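You operate a simulated robot arm through the tools that you are given. There is no shell and no other tool. Be economical: measure what you need, move in short steps, check, and stop when the job is done.

The job below is to be done with a simulated robot arm. You get a single attempt, and the scene is never put back.

TASK
Seat the hub in the dropout gauge and shim it to 0 mm.
Fine: push in only the spacer that fits; clamp the gauge lever again.

Only the result counts: the job must be done as asked and must still hold three seconds after the hand-in. Knocking over, shifting, dropping, spilling or breaking anything else fails it.

THE ROBOT
A 5-joint arm with a two-finger parallel gripper, fixed in place. Base frame: the origin is at the foot of the arm, x ahead of it, y to its left, z up; the work surface is at about z = 0. Units: cm, rad, N and s.
With the tool pointing down near the work surface it reaches from about 26 to 68 cm from the base axis. Its first joint turns from -1.152 to 1.152 rad. The tool tilts only in the upright plane through the base axis and itself; it spins freely about its own axis. Payload 2.9 kg.
Tool frame: the origin (TCP) lies between the finger pads and is the grasp point; the fingertips stand 3 cm ahead of it; z points along the fingers, y is the line along which they close. Largest opening 11 cm; finger width 2, thickness 1; the body of the gripper, 4.8 by 11.2 cm, starts 5.5 cm behind the TCP.
Orientation is told as [roll, pitch, yaw] about the base's x, y, z axes, in that order, counted from this pose: with the fingers straight down and closing along the base's y, the tool's x points along the base's -x, its y along +y and its z along -z.

THE INTERFACE
- The arm moves only by the tool jog_arm. Its arguments are lists of equal length, an entry for each row: "dp": the shift along the tool's x, y, z in cm, a list of three; "rot": the turn, a rotation vector about the tool's x, y, z in rad, a list of three; "fingers": the gripper command, from -1 (fully open) to 1 (shut), values between in proportion. In form: {"dp": [[dx, dy, dz], ...], "rot": [[rx, ry, rz], ...], "fingers": [fingers, ...]}. A call has 1 to 20 rows; each row shifts and turns the commanded pose from where the row before left it, along the tool's axes as they then stand. Rows are played at 5 a second. More than 5 cm and 0.15 rad between two rows, or a gripper value outside its range, and nothing of the call is played. A pose out of reach is approached as far as the arm can. The call stops where the force on the tool passes 40 N (or 10 N more than at its start, if that is more) or the arm is blocked; 0.2 s more then pass. Each finger travels about 10.8 cm/s and halts on what it meets, pressing with about 23 N; the grip force reading is that of the motor and also rises with nothing between the fingers. The clock runs only during rows and for 0.2 s after the last one: add rows that do not move to give the fingers time. The reply holds the time, the measured pose of the TCP, the force on the tool along the base axes, the opening and the grip force, in the units named above and with some noise.
- Cameras (640 x 400 px; columns grow to the right, rows downward): "scene" is fixed at [1.82, -43.76, 61.76]; the picture's right is [0.90, -0.43, 0.00], its down [-0.20, -0.42, -0.89] and it looks along [0.38, 0.80, -0.46] (base axes); focal length 345 px, centre (320, 200). "wrist" rides on the gripper at [7.2, 1.7, -10.3] in the tool frame; the picture's right is [-0.23, 0.97, 0.00], its down [-0.76, -0.18, -0.62] and it looks along [-0.61, -0.14, 0.78] (tool axes); focal length 222 px, centre (320, 200). There is no depth. A picture from a camera that has moved, and an enlarged one, comes with that camera's place and axes in the base frame and with its lens.
- grab_frame(camera): a new picture of that camera. No time passes.
- close_up(camera, box): a new picture of the part [left, top, right, bottom] of that camera's present view, enlarged. No time passes.
- hand_in(): hands the job in; it is judged then, once.

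Go step by step. Nothing tells you positions but the pictures and the camera data: compare them with the known pose of the tool, close in by small moves and look again before you grip or let go. The budget is 120 turns and 76 pictures, counting those below and the enlarged ones. Unless the task says otherwise, let go and move clear before handing in, and close with one line.

The tools are called after "Call:" by a JSON object that holds its "fn" and its "kwargs". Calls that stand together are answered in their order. jog_arm: Moves the arm, as the interface text tells. Its arguments: {"type":"object","properties":{"dp":{"type":"array","items":{"type":"array","items":{"type":"number"}}},"rot":{"type":"array","items":{"type":"array","items":{"type":"number"}}},"fingers":{"type":"array","items":{"type":"number"}}},"required":["dp","rot","fingers"]} The other tools are called the same way: grab_frame (camera) takes a picture; close_up (camera, box) takes an enlarged picture of a part of a camera's view; hand_in () hands the job in.

At the start:

```text
time_s: 0.0
ee_pos: [30.65, 23.96, 41.42]
tcp_rot: [0.0, 0.0, 0.001]
wrist_force: [-1.2, 0.2, -1.1]
gripper_width: 11.02
gripper_force: 0.0
```

scene: 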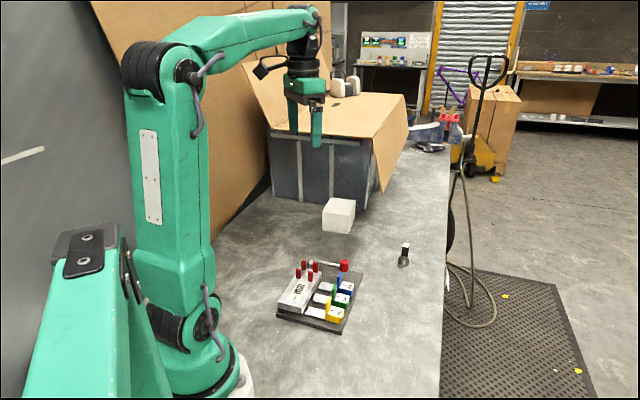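
wrist: 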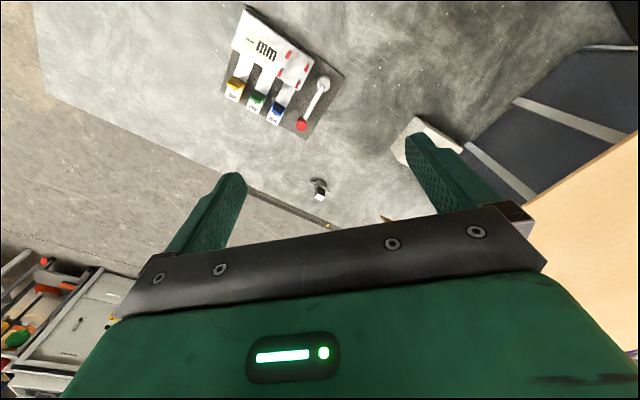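

I see a gauge plate with a block, three colored spacers and a red-knobbed lever, plus a small standing item (likely the hub) to its right. I'll take enlarged pictures first.

Call:
{"fn": "close_up", "kwargs": {"camera": "scene", "box": [265, 245, 375, 340]}}

Call:
{"fn": "close_up", "kwargs": {"camera": "scene", "box": [370, 225, 440, 285]}}

Call:
{"fn": "close_up", "kwargs": {"camera": "wrist", "box": [210, 0, 370, 210]}}

```text
4.21 times, centred on (320, 292) of scene
camera zoom: at [1.82, -43.76, 61.76], right [0.9, -0.43, 0.0], down [-0.2, -0.42, -0.89], along [0.38, 0.8, -0.46], focal length 1454 px, centre (320, -190)
```

zoom: 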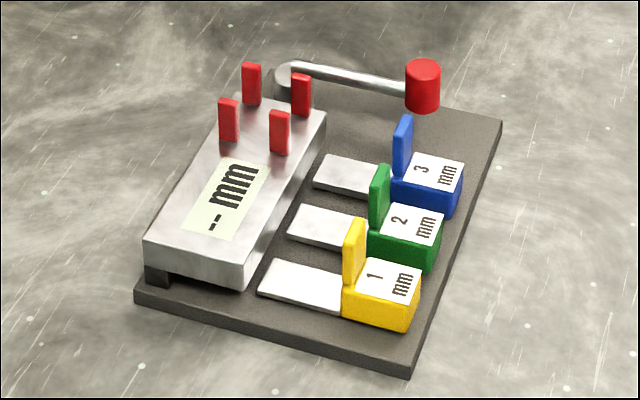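

```text
6.67 times, centred on (405, 255) of scene
camera zoom: at [1.82, -43.76, 61.76], right [0.9, -0.43, 0.0], down [-0.2, -0.42, -0.89], along [0.38, 0.8, -0.46], focal length 2302 px, centre (-247, -167)
```

zoom: 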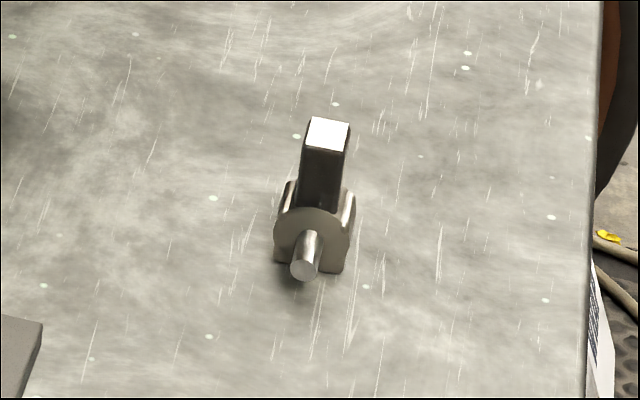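

```text
1.90 times, centred on (290, 105) of wrist
camera zoom: at [23.35, 25.56, 51.76], right [0.23, 0.97, 0.0], down [0.76, -0.18, 0.62], along [0.61, -0.14, -0.78], focal length 423 px, centre (377, 381)
```

zoom: 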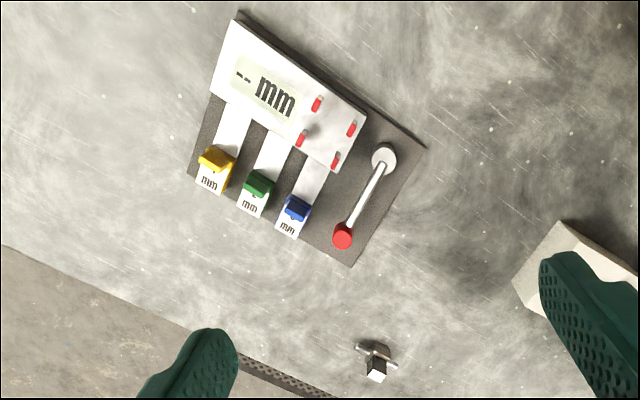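

The gauge plate is turned about 45°, centred near (31, 12), the lever runs from a pivot near (32, 24) to a knob near (38.7, 18.3, 5), and the hub stands near (57.5, 17.5). I'll move the wrist camera in for a closer view of the gauge.

Call:
{"fn": "jog_arm", "kwargs": {"dp": [[0, 4, 4], [0, 4, 4], [0, 0, 4], [0, 0, 3], [0, 0, 0], [0, 0, 0], [0, 0, 0], [0, 0, 0], [0, 0, 0], [0, 0, 0], [0, 0, 0], [0, 0, 0], [0, 0, 0], [0, 0, 0], [0, 0, 0]], "rot": [[0, 0, 0], [0, 0, 0], [0, 0, 0], [0, 0, 0], [0, 0, 0.143], [0, 0, 0.143], [0, 0, 0.143], [0, 0, 0.143], [0, 0, 0.143], [0, 0, 0.143], [0, 0, 0.143], [0, 0, 0.143], [0, 0, 0.143], [0, 0, 0.143], [0, 0, 0.143]], "fingers": [-1, -1, -1, -1, -1, -1, -1, -1, -1, -1, -1, -1, -1, -1, -1]}}

Call:
{"fn": "grab_frame", "kwargs": {"camera": "wrist"}}

```text
refused: row 1 steps farther than a row can; nothing moved
```

```text
70 pictures are left
camera wrist: at [23.35, 25.56, 51.76], right [0.23, 0.97, 0.0], down [0.76, -0.18, 0.62], along [0.61, -0.14, -0.78], focal length 222 px, centre (320, 200)
```

wrist: 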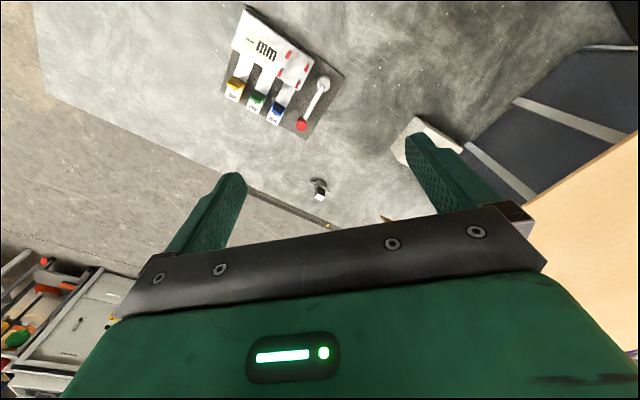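

The step was too long (5.66 cm), so nothing moved. I'll repeat it with shorter steps.

Call:
{"fn": "jog_arm", "kwargs": {"dp": [[0, 3, 3], [0, 3, 3], [0, 2, 4], [0, 0, 5], [0, 0, 0], [0, 0, 0], [0, 0, 0], [0, 0, 0], [0, 0, 0], [0, 0, 0], [0, 0, 0], [0, 0, 0], [0, 0, 0], [0, 0, 0], [0, 0, 0]], "rot": [[0, 0, 0], [0, 0, 0], [0, 0, 0], [0, 0, 0], [0, 0, 0.143], [0, 0, 0.143], [0, 0, 0.143], [0, 0, 0.143], [0, 0, 0.143], [0, 0, 0.143], [0, 0, 0.143], [0, 0, 0.143], [0, 0, 0.143], [0, 0, 0.143], [0, 0, 0.143]], "fingers": [-1, -1, -1, -1, -1, -1, -1, -1, -1, -1, -1, -1, -1, -1, -1]}}

Call:
{"fn": "grab_frame", "kwargs": {"camera": "wrist"}}

```text
time_s: 3.2
ee_pos: [30.58, 31.87, 26.43]
tcp_rot: [-0.002, -0.001, -1.575]
wrist_force: [-0.1, -0.5, 0.0]
gripper_width: 11.0
gripper_force: 0.0
```

```text
69 pictures are left
camera wrist: at [32.33, 39.13, 36.75], right [0.97, -0.23, 0.0], down [-0.18, -0.76, 0.62], along [-0.14, -0.61, -0.78], focal length 222 px, centre (320, 200)
```

wrist: 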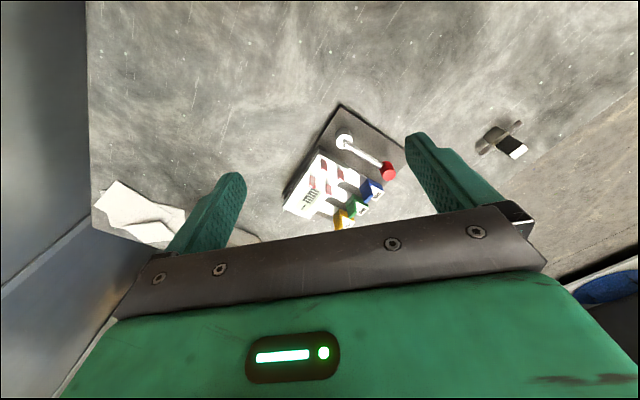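

Call:
{"fn": "close_up", "kwargs": {"camera": "wrist", "box": [260, 90, 420, 240]}}

Call:
{"fn": "close_up", "kwargs": {"camera": "wrist", "box": [450, 100, 550, 180]}}

```text
2.67 times, centred on (340, 165) of wrist
camera zoom: at [32.33, 39.13, 36.75], right [0.97, -0.23, 0.0], down [-0.18, -0.76, 0.62], along [-0.14, -0.61, -0.78], focal length 592 px, centre (267, 293)
```

zoom: 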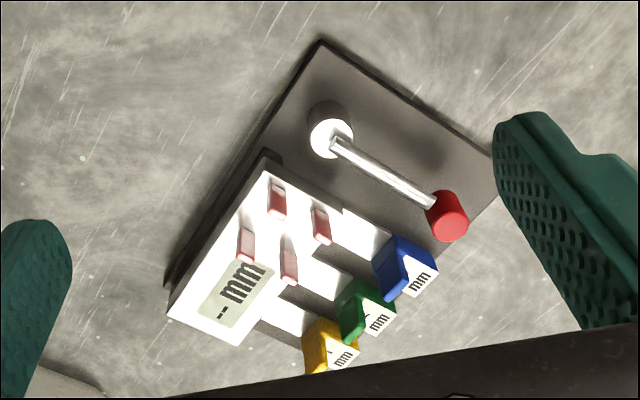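

```text
5.00 times, centred on (500, 140) of wrist
camera zoom: at [32.33, 39.13, 36.75], right [0.97, -0.23, 0.0], down [-0.18, -0.76, 0.62], along [-0.14, -0.61, -0.78], focal length 1111 px, centre (-580, 500)
```

zoom: 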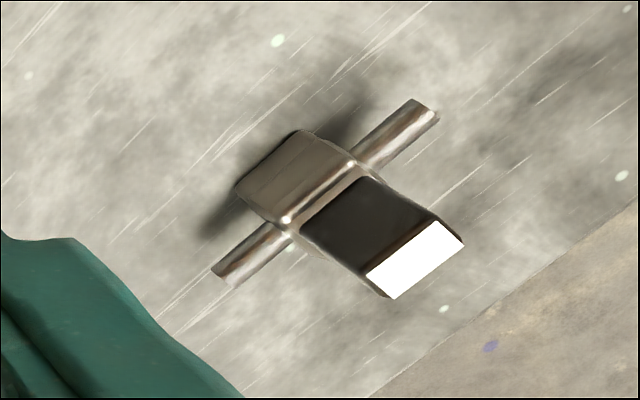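

Gauge pins sit near (28.8, 19.4), with tops at about z=7.6; the hub's axle lies at roughly 45° in the base. I'll go closer to make out the pin shape and the lever.

Call:
{"fn": "jog_arm", "kwargs": {"dp": [[-2, -0.5, 3], [-2, -0.5, 3], [-2, 0, 3]], "rot": [[0, 0, 0], [0, 0, 0], [0, 0, 0]], "fingers": [-1, -1, -1]}}

Call:
{"fn": "close_up", "kwargs": {"camera": "wrist", "box": [220, 50, 430, 210]}}

Call:
{"fn": "close_up", "kwargs": {"camera": "scene", "box": [380, 235, 430, 270]}}

```text
time_s: 4.0
ee_pos: [29.59, 25.89, 17.52]
tcp_rot: [0.001, 0.0, -1.573]
wrist_force: [0.4, -0.5, -0.8]
gripper_width: 10.98
gripper_force: 0.0
```

```text
2.50 times, centred on (325, 130) of wrist
camera zoom: at [31.29, 33.1, 27.77], right [0.97, -0.23, 0.0], down [-0.18, -0.76, 0.62], along [-0.14, -0.61, -0.78], focal length 555 px, centre (308, 375)
```

zoom: 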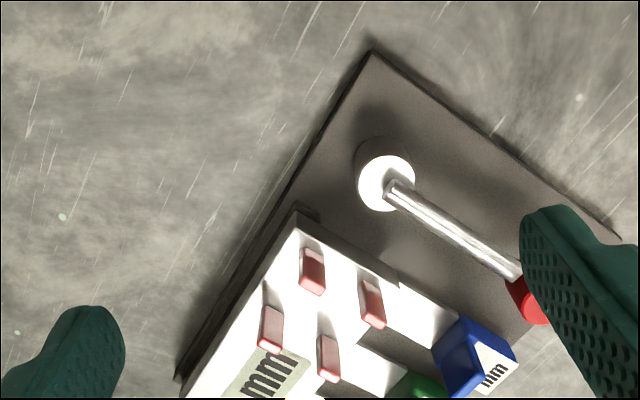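

```text
11.43 times, centred on (405, 252) of scene
camera zoom: at [1.82, -43.76, 61.76], right [0.9, -0.43, 0.0], down [-0.2, -0.42, -0.89], along [0.38, 0.8, -0.46], focal length 3947 px, centre (-651, -400)
```

zoom: 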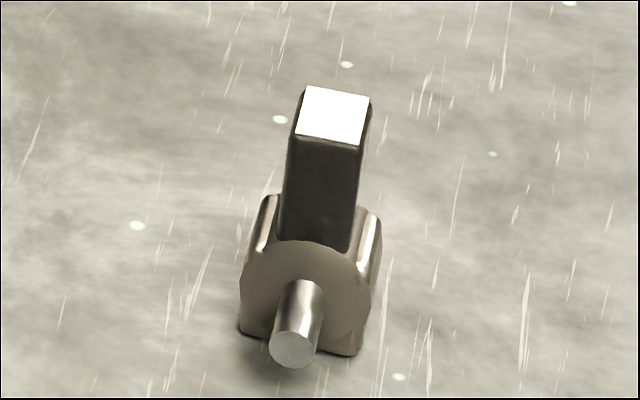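

The hub looks like a rounded body about 3.3 cm wide with a handle on top, and its axle runs along (1,1), which matches the slots between the pin pairs. I'll go above the hub, turned so the fingers close along the axle direction, and look.

Call:
{"fn": "jog_arm", "kwargs": {"dp": [[0, 0, -1], [0, 0, 0], [0, 0, 0], [0, 0, 0], [0, 0, 0], [0, 0, 0], [-3.7, 2, 0], [-3.7, 2, 0], [-3.7, 2, 0], [-3.7, 2, 0], [-3.7, 2, 0], [-3.7, 2, 0], [-3.7, 2, 0], [0, 0, 0]], "rot": [[0, 0, -0.131], [0, 0, -0.131], [0, 0, -0.131], [0, 0, -0.131], [0, 0, -0.131], [0, 0, -0.131], [0, 0, 0], [0, 0, 0], [0, 0, 0], [0, 0, 0], [0, 0, 0], [0, 0, 0], [0, 0, 0], [0, 0, 0]], "fingers": [-1, -1, -1, -1, -1, -1, -1, -1, -1, -1, -1, -1, -1, -1]}}

Call:
{"fn": "grab_frame", "kwargs": {"camera": "wrist"}}

```text
time_s: 7.0
ee_pos: [57.78, 17.51, 18.37]
tcp_rot: [0.0, 0.0, -0.784]
wrist_force: [0.4, 0.7, 0.5]
gripper_width: 11.02
gripper_force: 0.0
```

```text
64 pictures are left
camera wrist: at [53.97, 23.76, 28.69], right [0.85, 0.53, 0.0], down [0.41, -0.66, 0.62], along [0.33, -0.53, -0.78], focal length 222 px, centre (320, 200)
```

wrist: 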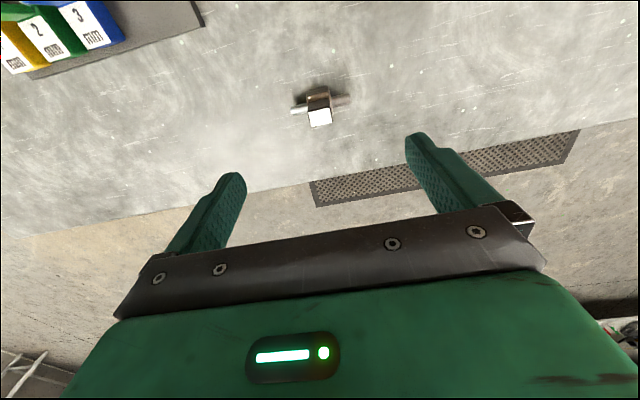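

Call:
{"fn": "close_up", "kwargs": {"camera": "wrist", "box": [270, 70, 370, 140]}}

```text
5.71 times, centred on (320, 105) of wrist
camera zoom: at [53.97, 23.76, 28.69], right [0.85, 0.53, 0.0], down [0.41, -0.66, 0.62], along [0.33, -0.53, -0.78], focal length 1269 px, centre (320, 743)
```

zoom: 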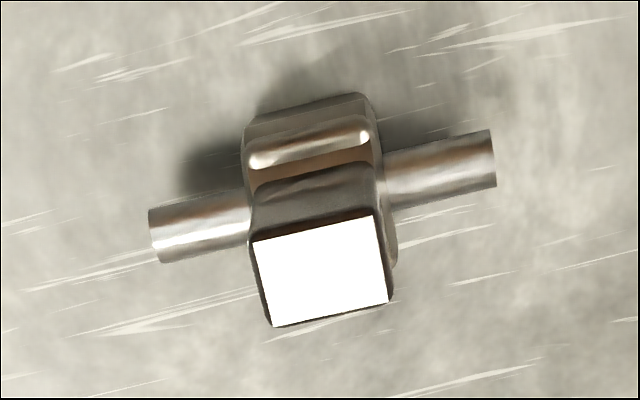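

The hub's handle top is centred at (57.85, 17.5), right under the tool and aligned with it to within 0.02 rad. I'll descend until the fingertips are just above the body.

Call:
{"fn": "jog_arm", "kwargs": {"dp": [[0, 0, 4], [0, 0, 4], [0, 0, 3], [0, 0, 0.7], [0, 0, 0]], "rot": [[0, 0, 0], [0, 0, 0], [0, 0, 0], [0, 0, 0], [0, 0, 0]], "fingers": [-1, -1, -1, -1, -0.3]}}

Call:
{"fn": "grab_frame", "kwargs": {"camera": "wrist"}}

Call:
{"fn": "close_up", "kwargs": {"camera": "scene", "box": [370, 210, 440, 270]}}

```text
time_s: 8.2
ee_pos: [57.61, 17.49, 6.72]
tcp_rot: [-0.001, 0.0, -0.785]
wrist_force: [-0.5, -0.5, 0.6]
gripper_width: 7.16
gripper_force: 0.0
```

```text
62 pictures are left
camera wrist: at [53.76, 23.83, 17.02], right [0.85, 0.53, 0.0], down [0.41, -0.66, 0.62], along [0.33, -0.53, -0.78], focal length 222 px, centre (320, 200)
```

wrist: 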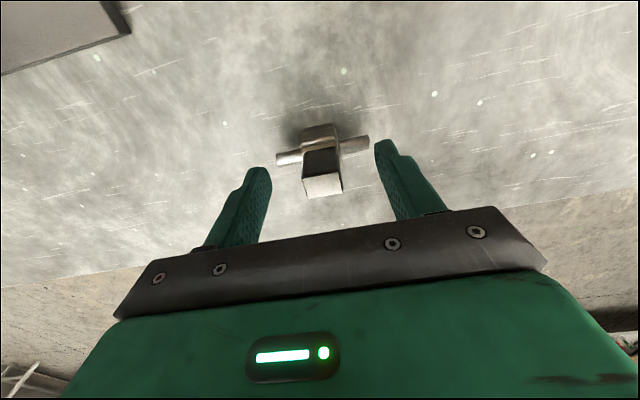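

```text
6.67 times, centred on (405, 240) of scene
camera zoom: at [1.82, -43.76, 61.76], right [0.9, -0.43, 0.0], down [-0.2, -0.42, -0.89], along [0.38, 0.8, -0.46], focal length 2302 px, centre (-247, -67)
```

zoom: 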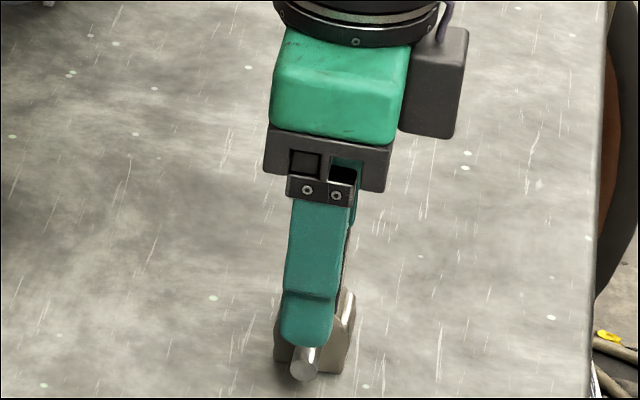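

The handle sits between the fingers with the tips clear of the body. Closing.

Call:
{"fn": "jog_arm", "kwargs": {"dp": [[0, 0, 0], [0, 0, 0], [0, 0, 0], [0, 0, 0]], "rot": [[0, 0, 0], [0, 0, 0], [0, 0, 0], [0, 0, 0]], "fingers": [1, 1, 1, 1]}}

Call:
{"fn": "jog_arm", "kwargs": {"dp": [[0, 0, -1], [0, 0, -3], [0, 0, -4], [0, 0, -3]], "rot": [[0, 0, 0], [0, 0, 0], [0, 0, 0], [0, 0, 0]], "fingers": [1, 1, 1, 1]}}

Call:
{"fn": "close_up", "kwargs": {"camera": "wrist", "box": [220, 80, 420, 220]}}

Call:
{"fn": "close_up", "kwargs": {"camera": "scene", "box": [370, 160, 440, 270]}}

```text
time_s: 9.2
ee_pos: [57.61, 17.54, 6.73]
tcp_rot: [-0.001, 0.0, -0.784]
wrist_force: [0.4, 0.7, -0.7]
gripper_width: 2.4
gripper_force: 23.6
```

```text
time_s: 10.2
ee_pos: [57.7, 17.5, 17.85]
tcp_rot: [-0.001, 0.001, -0.785]
wrist_force: [0.0, -0.7, -2.5]
gripper_width: 2.37
gripper_force: 23.0
```

```text
2.86 times, centred on (320, 150) of wrist
camera zoom: at [53.84, 23.78, 28.14], right [0.85, 0.53, 0.0], down [0.41, -0.66, 0.62], along [0.33, -0.53, -0.78], focal length 635 px, centre (320, 343)
```

zoom: 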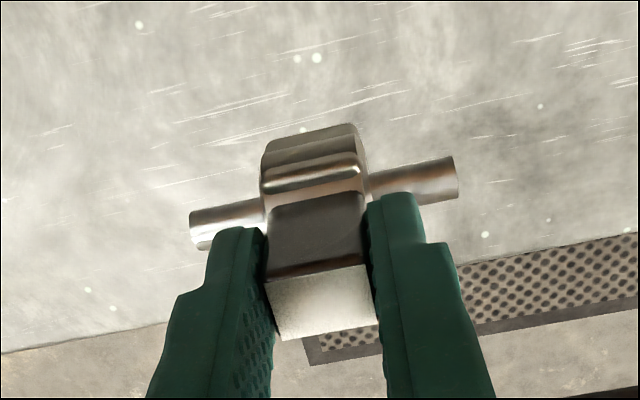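

```text
3.64 times, centred on (405, 215) of scene
camera zoom: at [1.82, -43.76, 61.76], right [0.9, -0.43, 0.0], down [-0.2, -0.42, -0.89], along [0.38, 0.8, -0.46], focal length 1256 px, centre (11, 146)
```

zoom: 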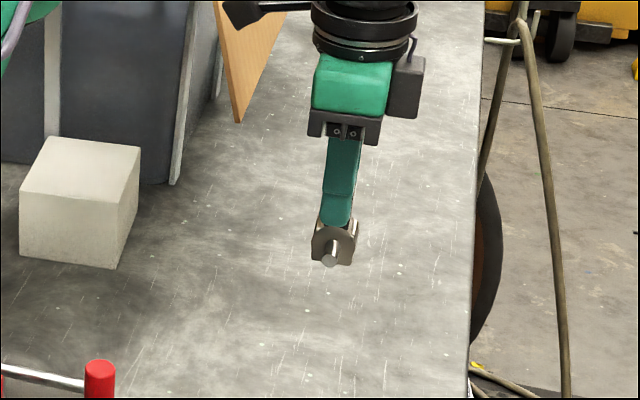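

Hub held firmly, with its base 6.7 cm below the TCP and its centre within 0.1 cm of it. Carrying it high above the pins, then looking.

Call:
{"fn": "jog_arm", "kwargs": {"dp": [[0, 0, -1.5], [3.09, -2.76, 0], [3.09, -2.76, 0], [3.09, -2.76, 0], [3.09, -2.76, 0], [3.09, -2.76, 0], [3.09, -2.76, 0], [3.09, -2.76, 0], [0, 0, 0]], "rot": [[0, 0, 0], [0, 0, 0], [0, 0, 0], [0, 0, 0], [0, 0, 0], [0, 0, 0], [0, 0, 0], [0, 0, 0], [0, 0, 0]], "fingers": [1, 1, 1, 1, 1, 1, 1, 1, 1]}}

Call:
{"fn": "grab_frame", "kwargs": {"camera": "wrist"}}

Call:
{"fn": "close_up", "kwargs": {"camera": "scene", "box": [255, 205, 375, 340]}}

```text
time_s: 12.2
ee_pos: [28.82, 19.15, 19.25]
tcp_rot: [-0.001, -0.003, -0.787]
wrist_force: [0.5, 0.4, -2.2]
gripper_width: 2.36
gripper_force: 23.4
```

```text
58 pictures are left
camera wrist: at [24.91, 25.42, 29.55], right [0.85, 0.53, 0.0], down [0.41, -0.66, 0.62], along [0.33, -0.53, -0.78], focal length 222 px, centre (320, 200)
```

wrist: 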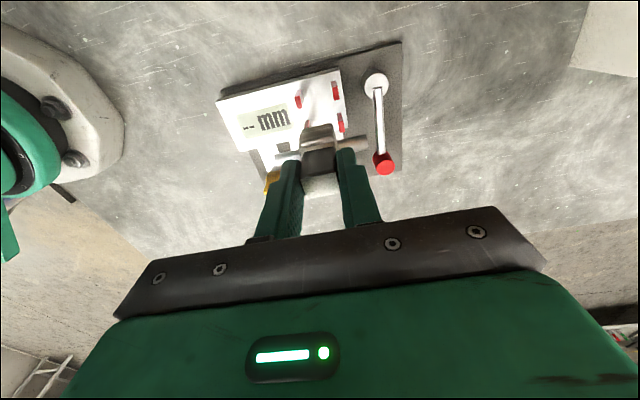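

```text
2.96 times, centred on (315, 272) of scene
camera zoom: at [1.82, -43.76, 61.76], right [0.9, -0.43, 0.0], down [-0.2, -0.42, -0.89], along [0.38, 0.8, -0.46], focal length 1023 px, centre (335, -15)
```

zoom: 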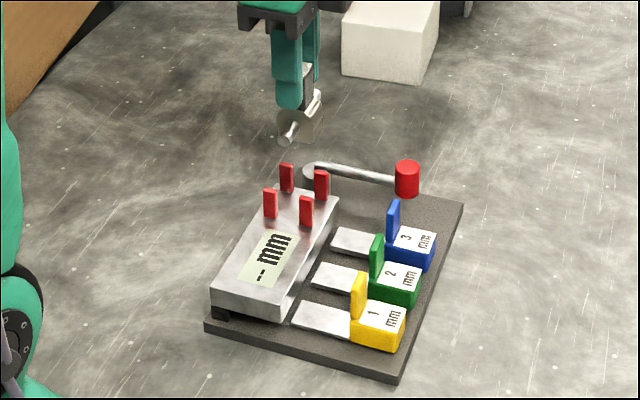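

Call:
{"fn": "close_up", "kwargs": {"camera": "wrist", "box": [220, 50, 420, 190]}}

```text
2.86 times, centred on (320, 120) of wrist
camera zoom: at [24.91, 25.42, 29.55], right [0.85, 0.53, 0.0], down [0.41, -0.66, 0.62], along [0.33, -0.53, -0.78], focal length 635 px, centre (320, 429)
```

zoom: 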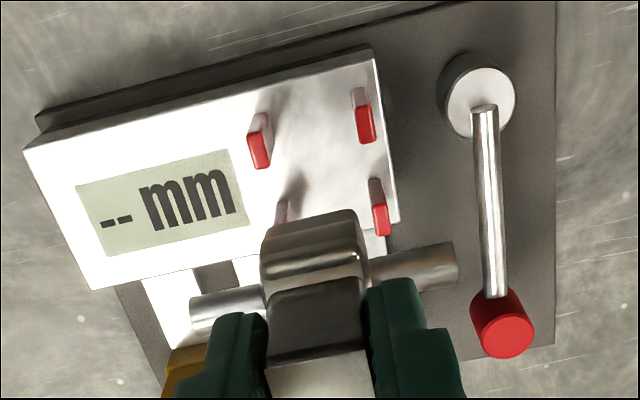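

Pin centre comes out at about (28.78, 19.3), and I'm within 0.2 cm. Lowering to just above the pin tops to compare directly.

Call:
{"fn": "jog_arm", "kwargs": {"dp": [[0.15, 0.05, 2], [0, 0, 2.0], [0, 0, 0]], "rot": [[0, 0, 0], [0, 0, 0], [0, 0, 0]], "fingers": [1, 1, 1]}}

Call:
{"fn": "close_up", "kwargs": {"camera": "wrist", "box": [240, 80, 400, 190]}}

Call:
{"fn": "close_up", "kwargs": {"camera": "scene", "box": [280, 240, 340, 290]}}

```text
time_s: 13.0
ee_pos: [28.75, 19.28, 15.15]
tcp_rot: [0.0, 0.001, -0.784]
wrist_force: [-0.4, -0.2, -3.2]
gripper_width: 2.37
gripper_force: 22.6
```

```text
3.64 times, centred on (320, 135) of wrist
camera zoom: at [24.84, 25.58, 25.55], right [0.85, 0.53, 0.0], down [0.41, -0.66, 0.62], along [0.33, -0.53, -0.78], focal length 808 px, centre (320, 436)
```

zoom: 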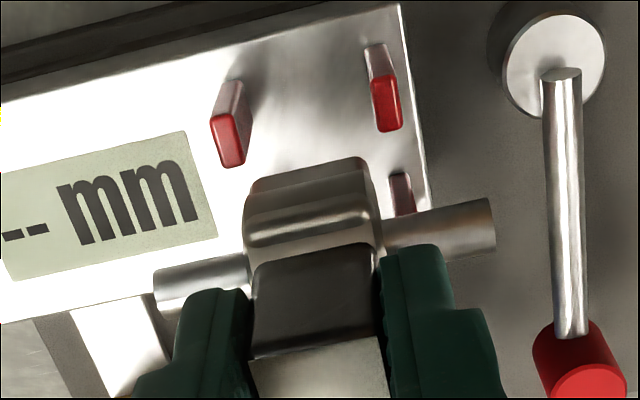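

```text
8.00 times, centred on (310, 265) of scene
camera zoom: at [1.82, -43.76, 61.76], right [0.9, -0.43, 0.0], down [-0.2, -0.42, -0.89], along [0.38, 0.8, -0.46], focal length 2763 px, centre (400, -320)
```

zoom: 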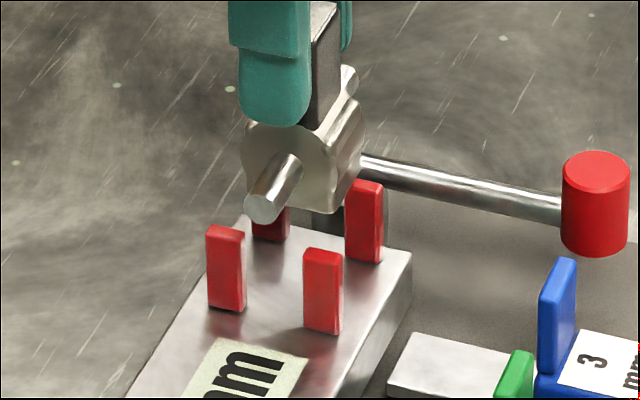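

The hub is centred to within about 0.1 cm in both directions. Descending partway between the pins, then checking.

Call:
{"fn": "jog_arm", "kwargs": {"dp": [[0.05, 0.07, 1], [0, 0, 1], [0, 0, 0.7], [0, 0, 0]], "rot": [[0, 0, 0], [0, 0, 0], [0, 0, 0], [0, 0, 0]], "fingers": [1, 1, 1, 1]}}

Call:
{"fn": "close_up", "kwargs": {"camera": "wrist", "box": [240, 80, 400, 190]}}

Call:
{"fn": "close_up", "kwargs": {"camera": "scene", "box": [280, 240, 340, 290]}}

```text
time_s: 14.0
ee_pos: [28.69, 19.29, 12.51]
tcp_rot: [-0.001, 0.001, -0.786]
wrist_force: [0.1, 0.5, -2.6]
gripper_width: 2.36
gripper_force: 22.9
```

```text
3.64 times, centred on (320, 135) of wrist
camera zoom: at [24.84, 25.63, 22.81], right [0.85, 0.53, 0.0], down [0.41, -0.66, 0.62], along [0.33, -0.53, -0.78], focal length 808 px, centre (320, 436)
```

zoom: 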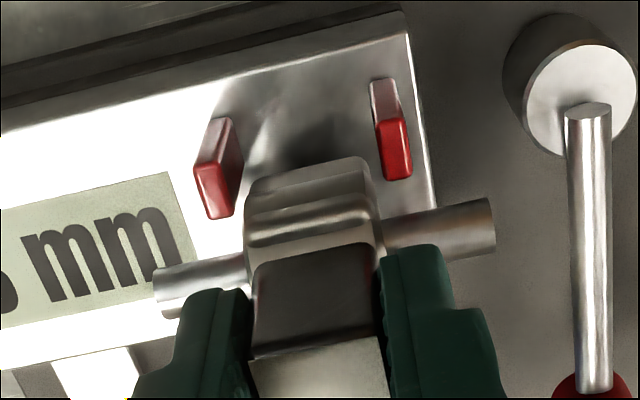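

```text
8.00 times, centred on (310, 265) of scene
camera zoom: at [1.82, -43.76, 61.76], right [0.9, -0.43, 0.0], down [-0.2, -0.42, -0.89], along [0.38, 0.8, -0.46], focal length 2763 px, centre (400, -320)
```

zoom: 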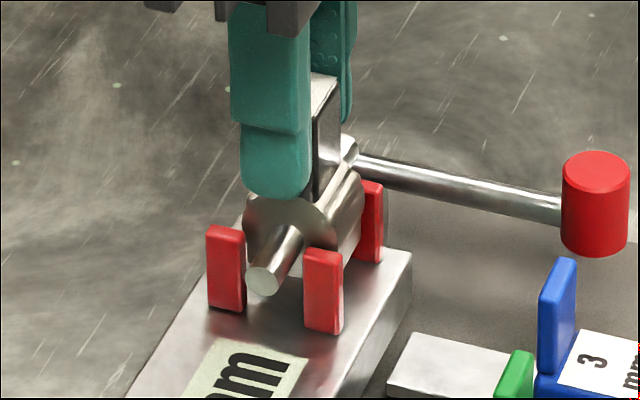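

The hub is between the pins with the axle in both slots, and the display now seems to be reading. Lowering gently to contact.

Call:
{"fn": "jog_arm", "kwargs": {"dp": [[0, 0, 0.4], [0, 0, 0.4], [0, 0, 0.2], [0, 0, 0.2], [0, 0, 0]], "rot": [[0, 0, 0], [0, 0, 0], [0, 0, 0], [0, 0, 0], [0, 0, 0]], "fingers": [1, 1, 1, 1, 1]}}

Call:
{"fn": "close_up", "kwargs": {"camera": "scene", "box": [270, 245, 350, 310]}}

```text
time_s: 15.2
ee_pos: [28.79, 19.29, 11.31]
tcp_rot: [0.0, 0.001, -0.784]
wrist_force: [-0.3, 0.0, -2.5]
gripper_width: 2.34
gripper_force: 23.4
```

```text
6.15 times, centred on (310, 278) of scene
camera zoom: at [1.82, -43.76, 61.76], right [0.9, -0.43, 0.0], down [-0.2, -0.42, -0.89], along [0.38, 0.8, -0.46], focal length 2125 px, centre (382, -277)
```

zoom: 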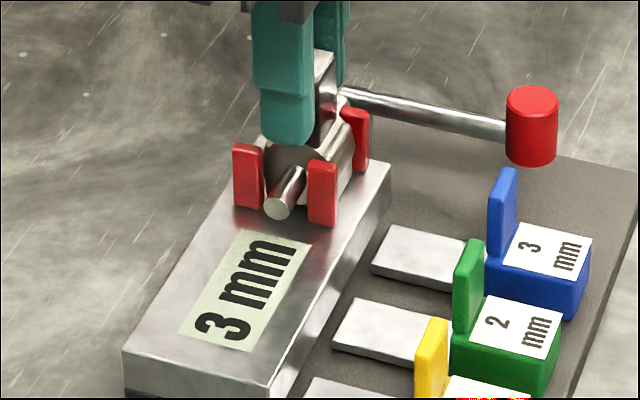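

The display reads 3 mm, but there is still no contact force. Continuing down in small steps.

Call:
{"fn": "jog_arm", "kwargs": {"dp": [[0, 0, 0.15], [0, 0, 0.15], [0, 0, 0.1], [0, 0, 0]], "rot": [[0, 0, 0], [0, 0, 0], [0, 0, 0], [0, 0, 0]], "fingers": [1, 1, 1, 1]}}

Call:
{"fn": "close_up", "kwargs": {"camera": "wrist", "box": [220, 80, 400, 200]}}

```text
time_s: 15.8
ee_pos: [28.72, 19.31, 11.33]
tcp_rot: [0.001, 0.002, -0.785]
wrist_force: [-1.3, 0.7, 3.1]
gripper_width: 2.37
gripper_force: 23.0
stopped in row 3: the force on the tool passed its limit (the readings are from after the stop); the commanded pose is now the measured one
```

```text
3.33 times, centred on (310, 140) of wrist
camera zoom: at [24.88, 25.64, 21.62], right [0.85, 0.53, 0.0], down [0.41, -0.66, 0.62], along [0.33, -0.53, -0.78], focal length 740 px, centre (353, 400)
```

zoom: 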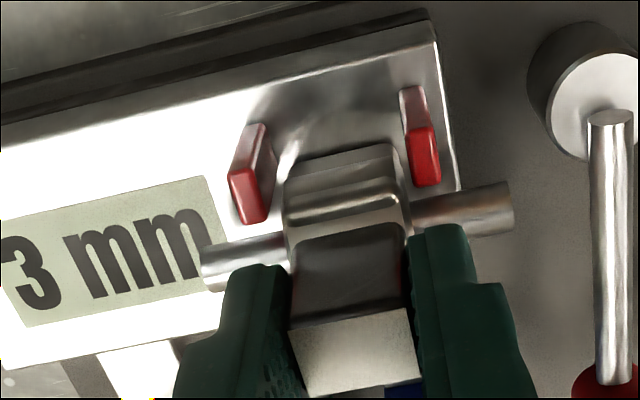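

The hub is on the block. Releasing with a small opening and going straight up.

Call:
{"fn": "jog_arm", "kwargs": {"dp": [[0, 0, 0], [0, 0, 0], [0, 0, 0]], "rot": [[0, 0, 0], [0, 0, 0], [0, 0, 0]], "fingers": [0.3, 0.3, 0.3]}}

Call:
{"fn": "jog_arm", "kwargs": {"dp": [[0, 0, -1], [0, 0, -3], [0, 0, -4], [0, 0, -2]], "rot": [[0, 0, 0], [0, 0, 0], [0, 0, 0], [0, 0, 0]], "fingers": [0.3, 0.3, 0.3, 0.3]}}

Call:
{"fn": "close_up", "kwargs": {"camera": "scene", "box": [265, 235, 375, 340]}}

Call:
{"fn": "close_up", "kwargs": {"camera": "wrist", "box": [200, 40, 440, 200]}}

```text
time_s: 16.6
ee_pos: [28.86, 19.37, 11.32]
tcp_rot: [0.002, 0.0, -0.785]
wrist_force: [-0.8, 0.1, -0.8]
gripper_width: 3.85
gripper_force: 0.1
```

```text
time_s: 17.6
ee_pos: [28.64, 19.33, 21.32]
tcp_rot: [0.0, -0.001, -0.786]
wrist_force: [-0.2, -0.9, 0.3]
gripper_width: 3.85
gripper_force: 0.0
```

```text
3.81 times, centred on (320, 288) of scene
camera zoom: at [1.82, -43.76, 61.76], right [0.9, -0.43, 0.0], down [-0.2, -0.42, -0.89], along [0.38, 0.8, -0.46], focal length 1316 px, centre (320, -133)
```

zoom: 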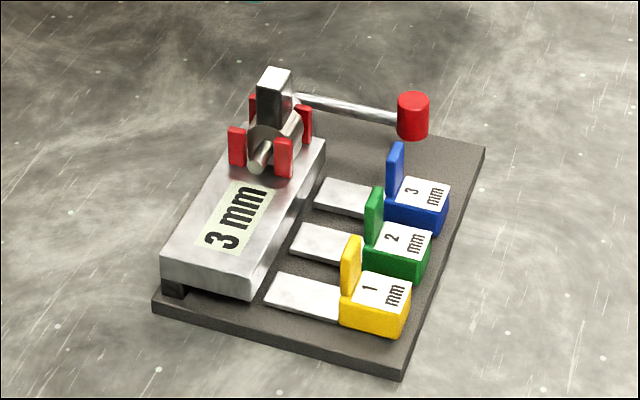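

```text
2.50 times, centred on (320, 120) of wrist
camera zoom: at [24.78, 25.65, 31.59], right [0.85, 0.53, 0.0], down [0.41, -0.66, 0.62], along [0.33, -0.53, -0.78], focal length 555 px, centre (320, 400)
```

zoom: 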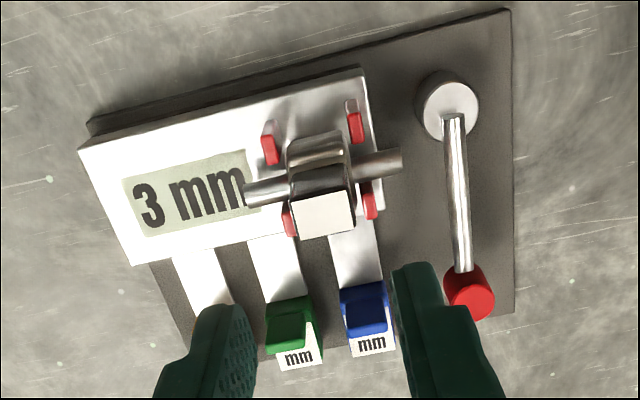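

The hub is seated and reads 3 mm, so the blue spacer is the one; it lies in a lane at w ≈ 34.5 with its outer end near (37.2, 11.6). I'll hover with closed fingers just outside it.

Call:
{"fn": "jog_arm", "kwargs": {"dp": [[-3.4, 0.15, 0], [-3.4, 0.15, 0], [-3.4, 0.15, 0], [-3.4, 0.15, 3], [0, 0, 4], [0, 0, 0]], "rot": [[0, 0, 0], [0, 0, 0], [0, 0, 0], [0, 0, 0], [0, 0, 0], [0, 0, 0]], "fingers": [1, 1, 1, 1, 1, 1]}}

Call:
{"fn": "close_up", "kwargs": {"camera": "wrist", "box": [200, 20, 440, 200]}}

Call:
{"fn": "close_up", "kwargs": {"camera": "scene", "box": [285, 225, 395, 340]}}

```text
time_s: 19.0
ee_pos: [38.87, 10.13, 14.2]
tcp_rot: [0.004, 0.0, -0.786]
wrist_force: [-0.7, 0.8, 0.3]
gripper_width: 0.0
gripper_force: 22.8
```

```text
2.22 times, centred on (320, 110) of wrist
camera zoom: at [35.04, 16.36, 24.55], right [0.85, 0.53, 0.0], down [0.41, -0.66, 0.62], along [0.33, -0.53, -0.78], focal length 494 px, centre (320, 400)
```

zoom: 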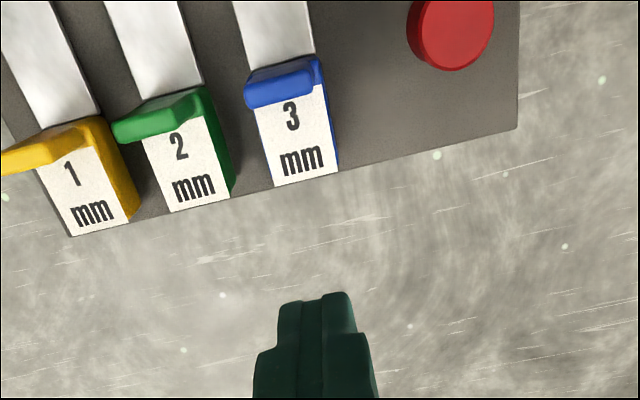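

```text
3.48 times, centred on (340, 282) of scene
camera zoom: at [1.82, -43.76, 61.76], right [0.9, -0.43, 0.0], down [-0.2, -0.42, -0.89], along [0.38, 0.8, -0.46], focal length 1201 px, centre (250, -87)
```

zoom: 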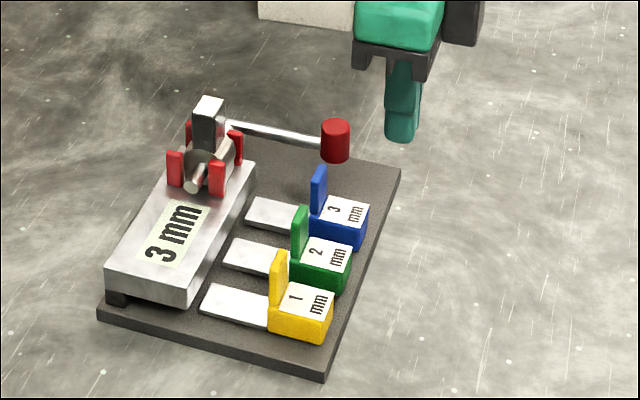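

The fingertips are about 0.8 cm outside the blue spacer's end and lined up with its lane. Lowering until the tips are at z ≈ 2.4.

Call:
{"fn": "jog_arm", "kwargs": {"dp": [[0, -0.1, 4], [0, 0, 3], [0, 0, 1.8], [0, 0, 0]], "rot": [[0, 0, 0], [0, 0, 0], [0, 0, 0], [0, 0, 0]], "fingers": [1, 1, 1, 1]}}

Call:
{"fn": "close_up", "kwargs": {"camera": "wrist", "box": [200, 20, 440, 200]}}

Call:
{"fn": "close_up", "kwargs": {"camera": "scene", "box": [285, 225, 395, 340]}}

```text
time_s: 20.0
ee_pos: [38.76, 10.05, 5.46]
tcp_rot: [0.002, 0.0, -0.785]
wrist_force: [-0.3, 0.6, 0.0]
gripper_width: 0.0
gripper_force: 23.4
```

```text
2.22 times, centred on (320, 110) of wrist
camera zoom: at [34.92, 16.31, 15.7], right [0.85, 0.53, 0.0], down [0.41, -0.66, 0.62], along [0.33, -0.53, -0.78], focal length 494 px, centre (320, 400)
```

zoom: 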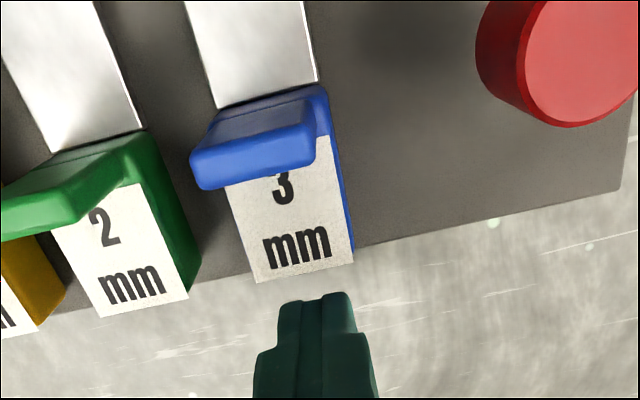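

```text
3.48 times, centred on (340, 282) of scene
camera zoom: at [1.82, -43.76, 61.76], right [0.9, -0.43, 0.0], down [-0.2, -0.42, -0.89], along [0.38, 0.8, -0.46], focal length 1201 px, centre (250, -87)
```

zoom: 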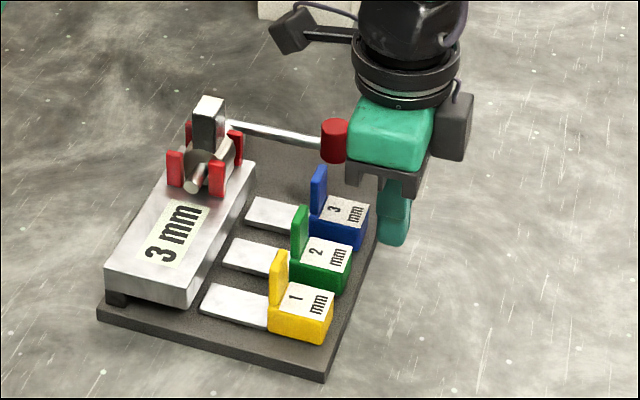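

The spacer's top is about z=2.8, so I'll drop another 0.55 cm and then push slowly along the lane, first 1.5 cm.

Call:
{"fn": "jog_arm", "kwargs": {"dp": [[0, 0, 0.55], [0.4, 0, 0], [0.4, 0, 0], [0.3, 0, 0], [0.3, 0, 0], [0.3, 0, 0], [0, 0, 0]], "rot": [[0, 0, 0], [0, 0, 0], [0, 0, 0], [0, 0, 0], [0, 0, 0], [0, 0, 0], [0, 0, 0]], "fingers": [1, 1, 1, 1, 1, 1, 1]}}

Call:
{"fn": "close_up", "kwargs": {"camera": "scene", "box": [265, 225, 375, 340]}}

Call:
{"fn": "close_up", "kwargs": {"camera": "wrist", "box": [200, 20, 440, 200]}}

```text
time_s: 21.6
ee_pos: [37.6, 11.34, 5.05]
tcp_rot: [0.001, -0.001, -0.785]
wrist_force: [9.3, -4.9, 3.1]
gripper_width: 0.03
gripper_force: 23.0
```

```text
3.48 times, centred on (320, 282) of scene
camera zoom: at [1.82, -43.76, 61.76], right [0.9, -0.43, 0.0], down [-0.2, -0.42, -0.89], along [0.38, 0.8, -0.46], focal length 1201 px, centre (320, -87)
```

zoom: 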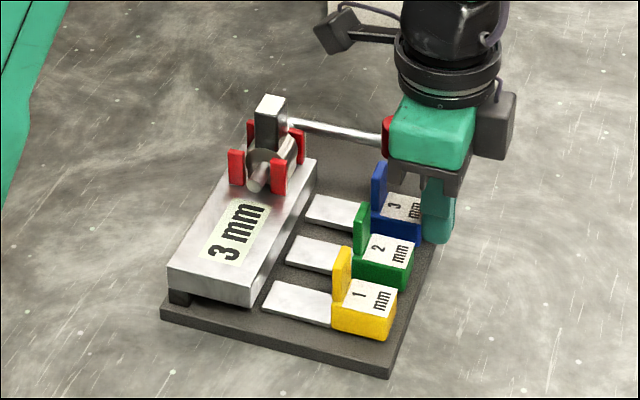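

```text
2.22 times, centred on (320, 110) of wrist
camera zoom: at [33.68, 17.6, 15.29], right [0.85, 0.53, 0.0], down [0.41, -0.66, 0.62], along [0.33, -0.53, -0.78], focal length 494 px, centre (320, 400)
```

zoom: 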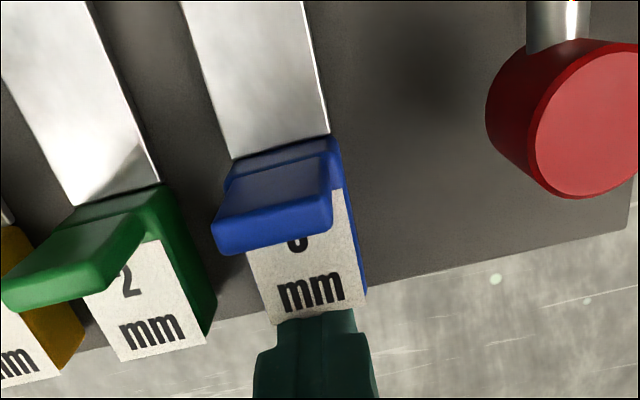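

The push met about 10 N and the gauge itself seems to have slid a few mm instead of the spacer moving, so the lever is probably still clamped. I'll back off, lift clear and compare.

Call:
{"fn": "jog_arm", "kwargs": {"dp": [[-0.5, 0, 0], [-1, 0, 0], [0, 0, -4], [0, 0, -4], [0, 0, -4]], "rot": [[0, 0, 0], [0, 0, 0], [0, 0, 0], [0, 0, 0], [0, 0, 0]], "fingers": [1, 1, 1, 1, 1]}}

Call:
{"fn": "close_up", "kwargs": {"camera": "scene", "box": [265, 235, 375, 340]}}

Call:
{"fn": "close_up", "kwargs": {"camera": "wrist", "box": [200, 20, 440, 200]}}

```text
time_s: 22.8
ee_pos: [38.46, 10.26, 16.94]
tcp_rot: [0.001, -0.001, -0.784]
wrist_force: [0.2, 1.4, -0.1]
gripper_width: 0.01
gripper_force: 23.6
```

```text
3.81 times, centred on (320, 288) of scene
camera zoom: at [1.82, -43.76, 61.76], right [0.9, -0.43, 0.0], down [-0.2, -0.42, -0.89], along [0.38, 0.8, -0.46], focal length 1316 px, centre (320, -133)
```

zoom: 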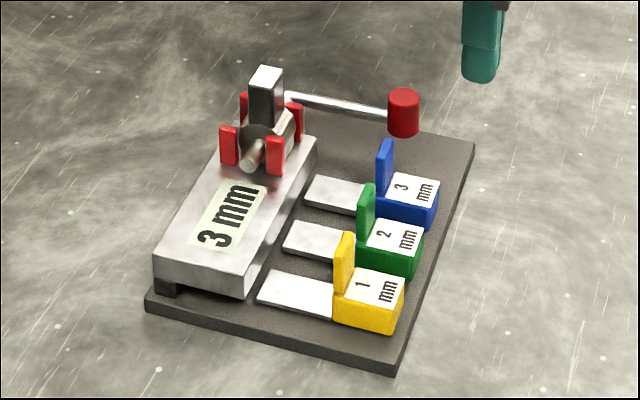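

```text
2.22 times, centred on (320, 110) of wrist
camera zoom: at [34.64, 16.53, 27.24], right [0.85, 0.53, 0.0], down [0.41, -0.66, 0.62], along [0.33, -0.53, -0.78], focal length 494 px, centre (320, 400)
```

zoom: 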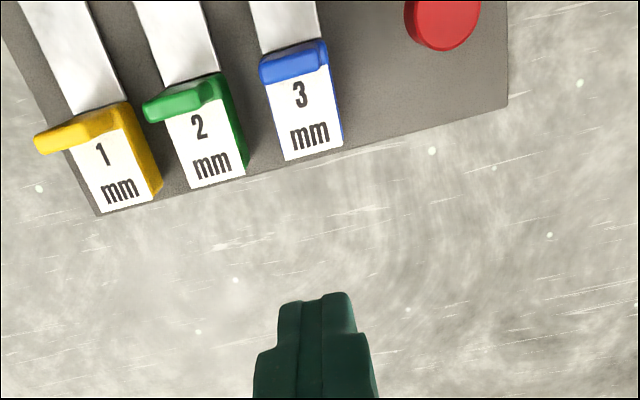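

Everything on the gauge moved together by about 0.7 cm, so the spacers are locked and the lever is clamped. I'll move over the red knob, near (38.2, 18.7), top at z ≈ 6.7, to open it first.

Call:
{"fn": "jog_arm", "kwargs": {"dp": [[3.1, 2.9, 0], [3.05, 2.88, 0], [0, 0, 2], [0, 0, 0]], "rot": [[0, 0, 0], [0, 0, 0], [0, 0, 0], [0, 0, 0]], "fingers": [0.2, 0.2, 0.2, 0.2]}}

Call:
{"fn": "close_up", "kwargs": {"camera": "wrist", "box": [200, 20, 440, 200]}}

```text
time_s: 23.8
ee_pos: [38.37, 18.69, 14.96]
tcp_rot: [0.001, -0.001, -0.785]
wrist_force: [-0.1, -0.9, -0.5]
gripper_width: 4.39
gripper_force: 0.1
```

```text
2.22 times, centred on (320, 110) of wrist
camera zoom: at [34.43, 24.97, 25.32], right [0.85, 0.53, 0.0], down [0.41, -0.66, 0.62], along [0.33, -0.53, -0.78], focal length 494 px, centre (320, 400)
```

zoom: 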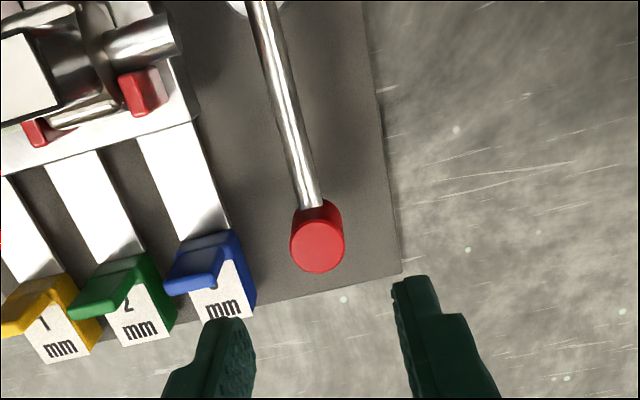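

The knob is right under the tool. Descending around it and closing.

Call:
{"fn": "jog_arm", "kwargs": {"dp": [[0, 0, 4], [0, 0, 3], [0, 0, 1.6], [0, 0, 0], [0, 0, 0], [0, 0, 0], [0, 0, 0]], "rot": [[0, 0, 0], [0, 0, 0], [0, 0, 0], [0, 0, 0], [0, 0, 0], [0, 0, 0], [0, 0, 0]], "fingers": [0.2, 0.2, 0.2, 0.2, 1, 1, 1]}}

Call:
{"fn": "close_up", "kwargs": {"camera": "wrist", "box": [200, 20, 440, 200]}}

```text
time_s: 25.4
ee_pos: [38.43, 18.69, 6.33]
tcp_rot: [0.0, 0.0, -0.786]
wrist_force: [0.2, 0.9, -0.4]
gripper_width: 2.17
gripper_force: 23.2
```

```text
2.22 times, centred on (320, 110) of wrist
camera zoom: at [34.45, 25.01, 16.66], right [0.85, 0.53, 0.0], down [0.41, -0.66, 0.62], along [0.33, -0.53, -0.78], focal length 494 px, centre (320, 400)
```

zoom: 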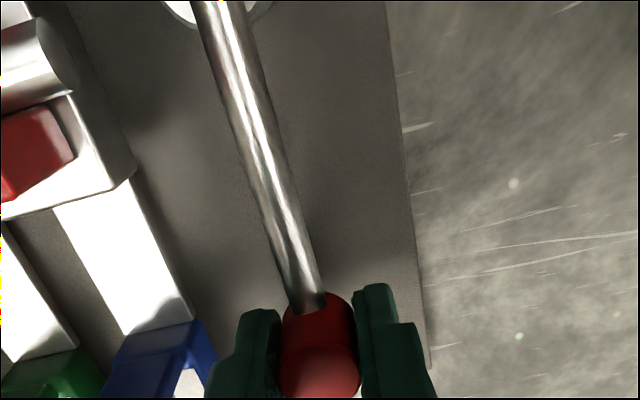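

Knob gripped. A test move of 1 cm along the arc away from the spacers.

Call:
{"fn": "jog_arm", "kwargs": {"dp": [[0, 0.33, 0], [0.02, 0.33, 0], [0.03, 0.33, 0], [0, 0, 0]], "rot": [[0, 0, -0.037], [0, 0, -0.037], [0, 0, -0.037], [0, 0, 0]], "fingers": [1, 1, 1, 1]}}

Call:
{"fn": "close_up", "kwargs": {"camera": "scene", "box": [265, 235, 375, 340]}}

```text
time_s: 26.4
ee_pos: [38.94, 19.34, 6.39]
tcp_rot: [-0.001, 0.001, -0.674]
wrist_force: [-0.8, -0.6, 0.5]
gripper_width: 2.16
gripper_force: 23.5
```

```text
3.81 times, centred on (320, 288) of scene
camera zoom: at [1.82, -43.76, 61.76], right [0.9, -0.43, 0.0], down [-0.2, -0.42, -0.89], along [0.38, 0.8, -0.46], focal length 1316 px, centre (320, -133)
```

zoom: 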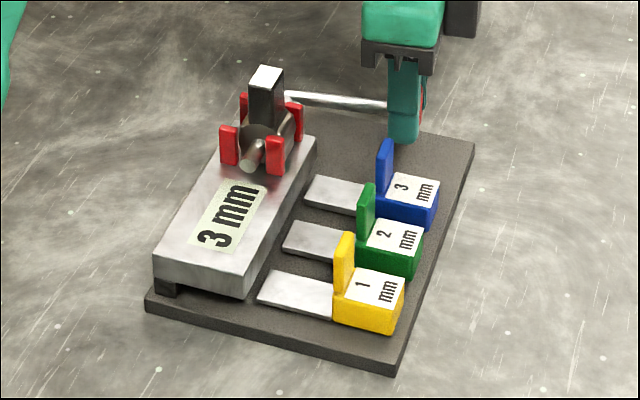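

The lever turns freely and the gauge stayed put. Continuing along the arc in small increments while watching the force.

Call:
{"fn": "jog_arm", "kwargs": {"dp": [[0.045, 0.887, 0], [0.045, 0.887, 0], [0.045, 0.887, 0], [0, 0, 0]], "rot": [[0, 0, -0.1], [0, 0, -0.1], [0, 0, -0.1], [0, 0, 0]], "fingers": [1, 1, 1, 1]}}

Call:
{"fn": "jog_arm", "kwargs": {"dp": [[0.045, 0.887, 0], [0.045, 0.887, 0], [0, 0, 0]], "rot": [[0, 0, -0.1], [0, 0, -0.1], [0, 0, 0]], "fingers": [1, 1, 1]}}

Call:
{"fn": "close_up", "kwargs": {"camera": "scene", "box": [265, 235, 375, 340]}}

```text
time_s: 27.4
ee_pos: [40.3, 21.79, 6.35]
tcp_rot: [-0.001, 0.0, -0.371]
wrist_force: [-8.1, 3.4, 1.7]
gripper_width: 2.17
gripper_force: 23.9
```

```text
time_s: 28.2
ee_pos: [40.73, 23.5, 6.38]
tcp_rot: [0.0, 0.0, -0.174]
wrist_force: [-9.3, -0.3, 0.4]
gripper_width: 2.18
gripper_force: 23.4
```

```text
3.81 times, centred on (320, 288) of scene
camera zoom: at [1.82, -43.76, 61.76], right [0.9, -0.43, 0.0], down [-0.2, -0.42, -0.89], along [0.38, 0.8, -0.46], focal length 1316 px, centre (320, -133)
```

zoom: 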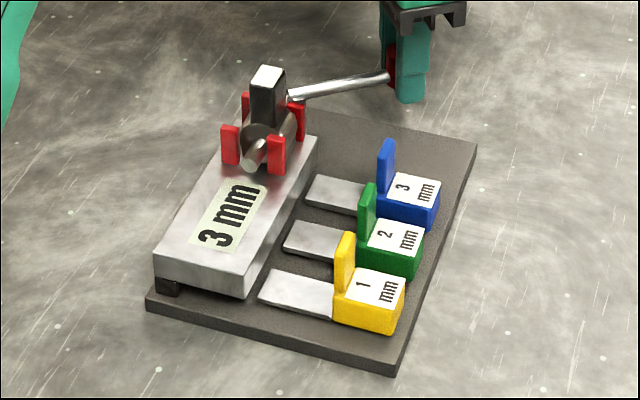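

The force is purely radial, so my arc is slightly too wide. I'll correct inward by 0.3 cm and continue.

Call:
{"fn": "jog_arm", "kwargs": {"dp": [[0.3, 0, 0], [0.06, 0.87, 0], [0.06, 0.87, 0], [0, 0, 0]], "rot": [[0, 0, 0], [0, 0, -0.1], [0, 0, -0.1], [0, 0, 0]], "fingers": [1, 1, 1, 1]}}

Call:
{"fn": "jog_arm", "kwargs": {"dp": [[0.05, 0.87, 0], [0.05, 0.87, 0], [0, 0, 0]], "rot": [[0, 0, -0.1], [0, 0, -0.1], [0, 0, 0]], "fingers": [1, 1, 1]}}

Call:
{"fn": "close_up", "kwargs": {"camera": "scene", "box": [265, 225, 375, 340]}}

```text
time_s: 29.2
ee_pos: [40.66, 25.25, 6.37]
tcp_rot: [0.002, -0.001, 0.027]
wrist_force: [6.0, 1.8, -0.3]
gripper_width: 2.18
gripper_force: 23.1
```

```text
time_s: 30.0
ee_pos: [40.31, 26.95, 6.4]
tcp_rot: [0.001, -0.002, 0.229]
wrist_force: [-7.1, -0.9, 1.4]
gripper_width: 2.19
gripper_force: 23.1
```

```text
3.48 times, centred on (320, 282) of scene
camera zoom: at [1.82, -43.76, 61.76], right [0.9, -0.43, 0.0], down [-0.2, -0.42, -0.89], along [0.38, 0.8, -0.46], focal length 1201 px, centre (320, -87)
```

zoom: 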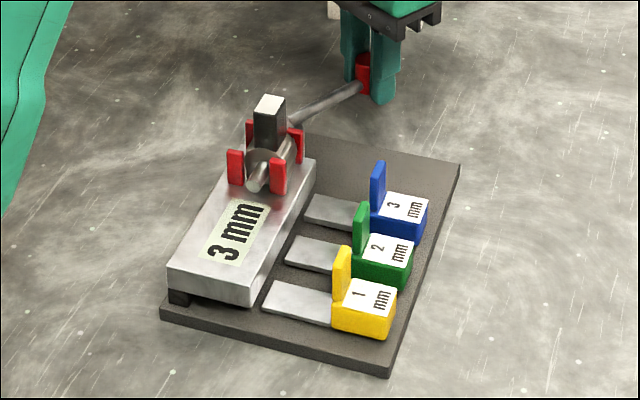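

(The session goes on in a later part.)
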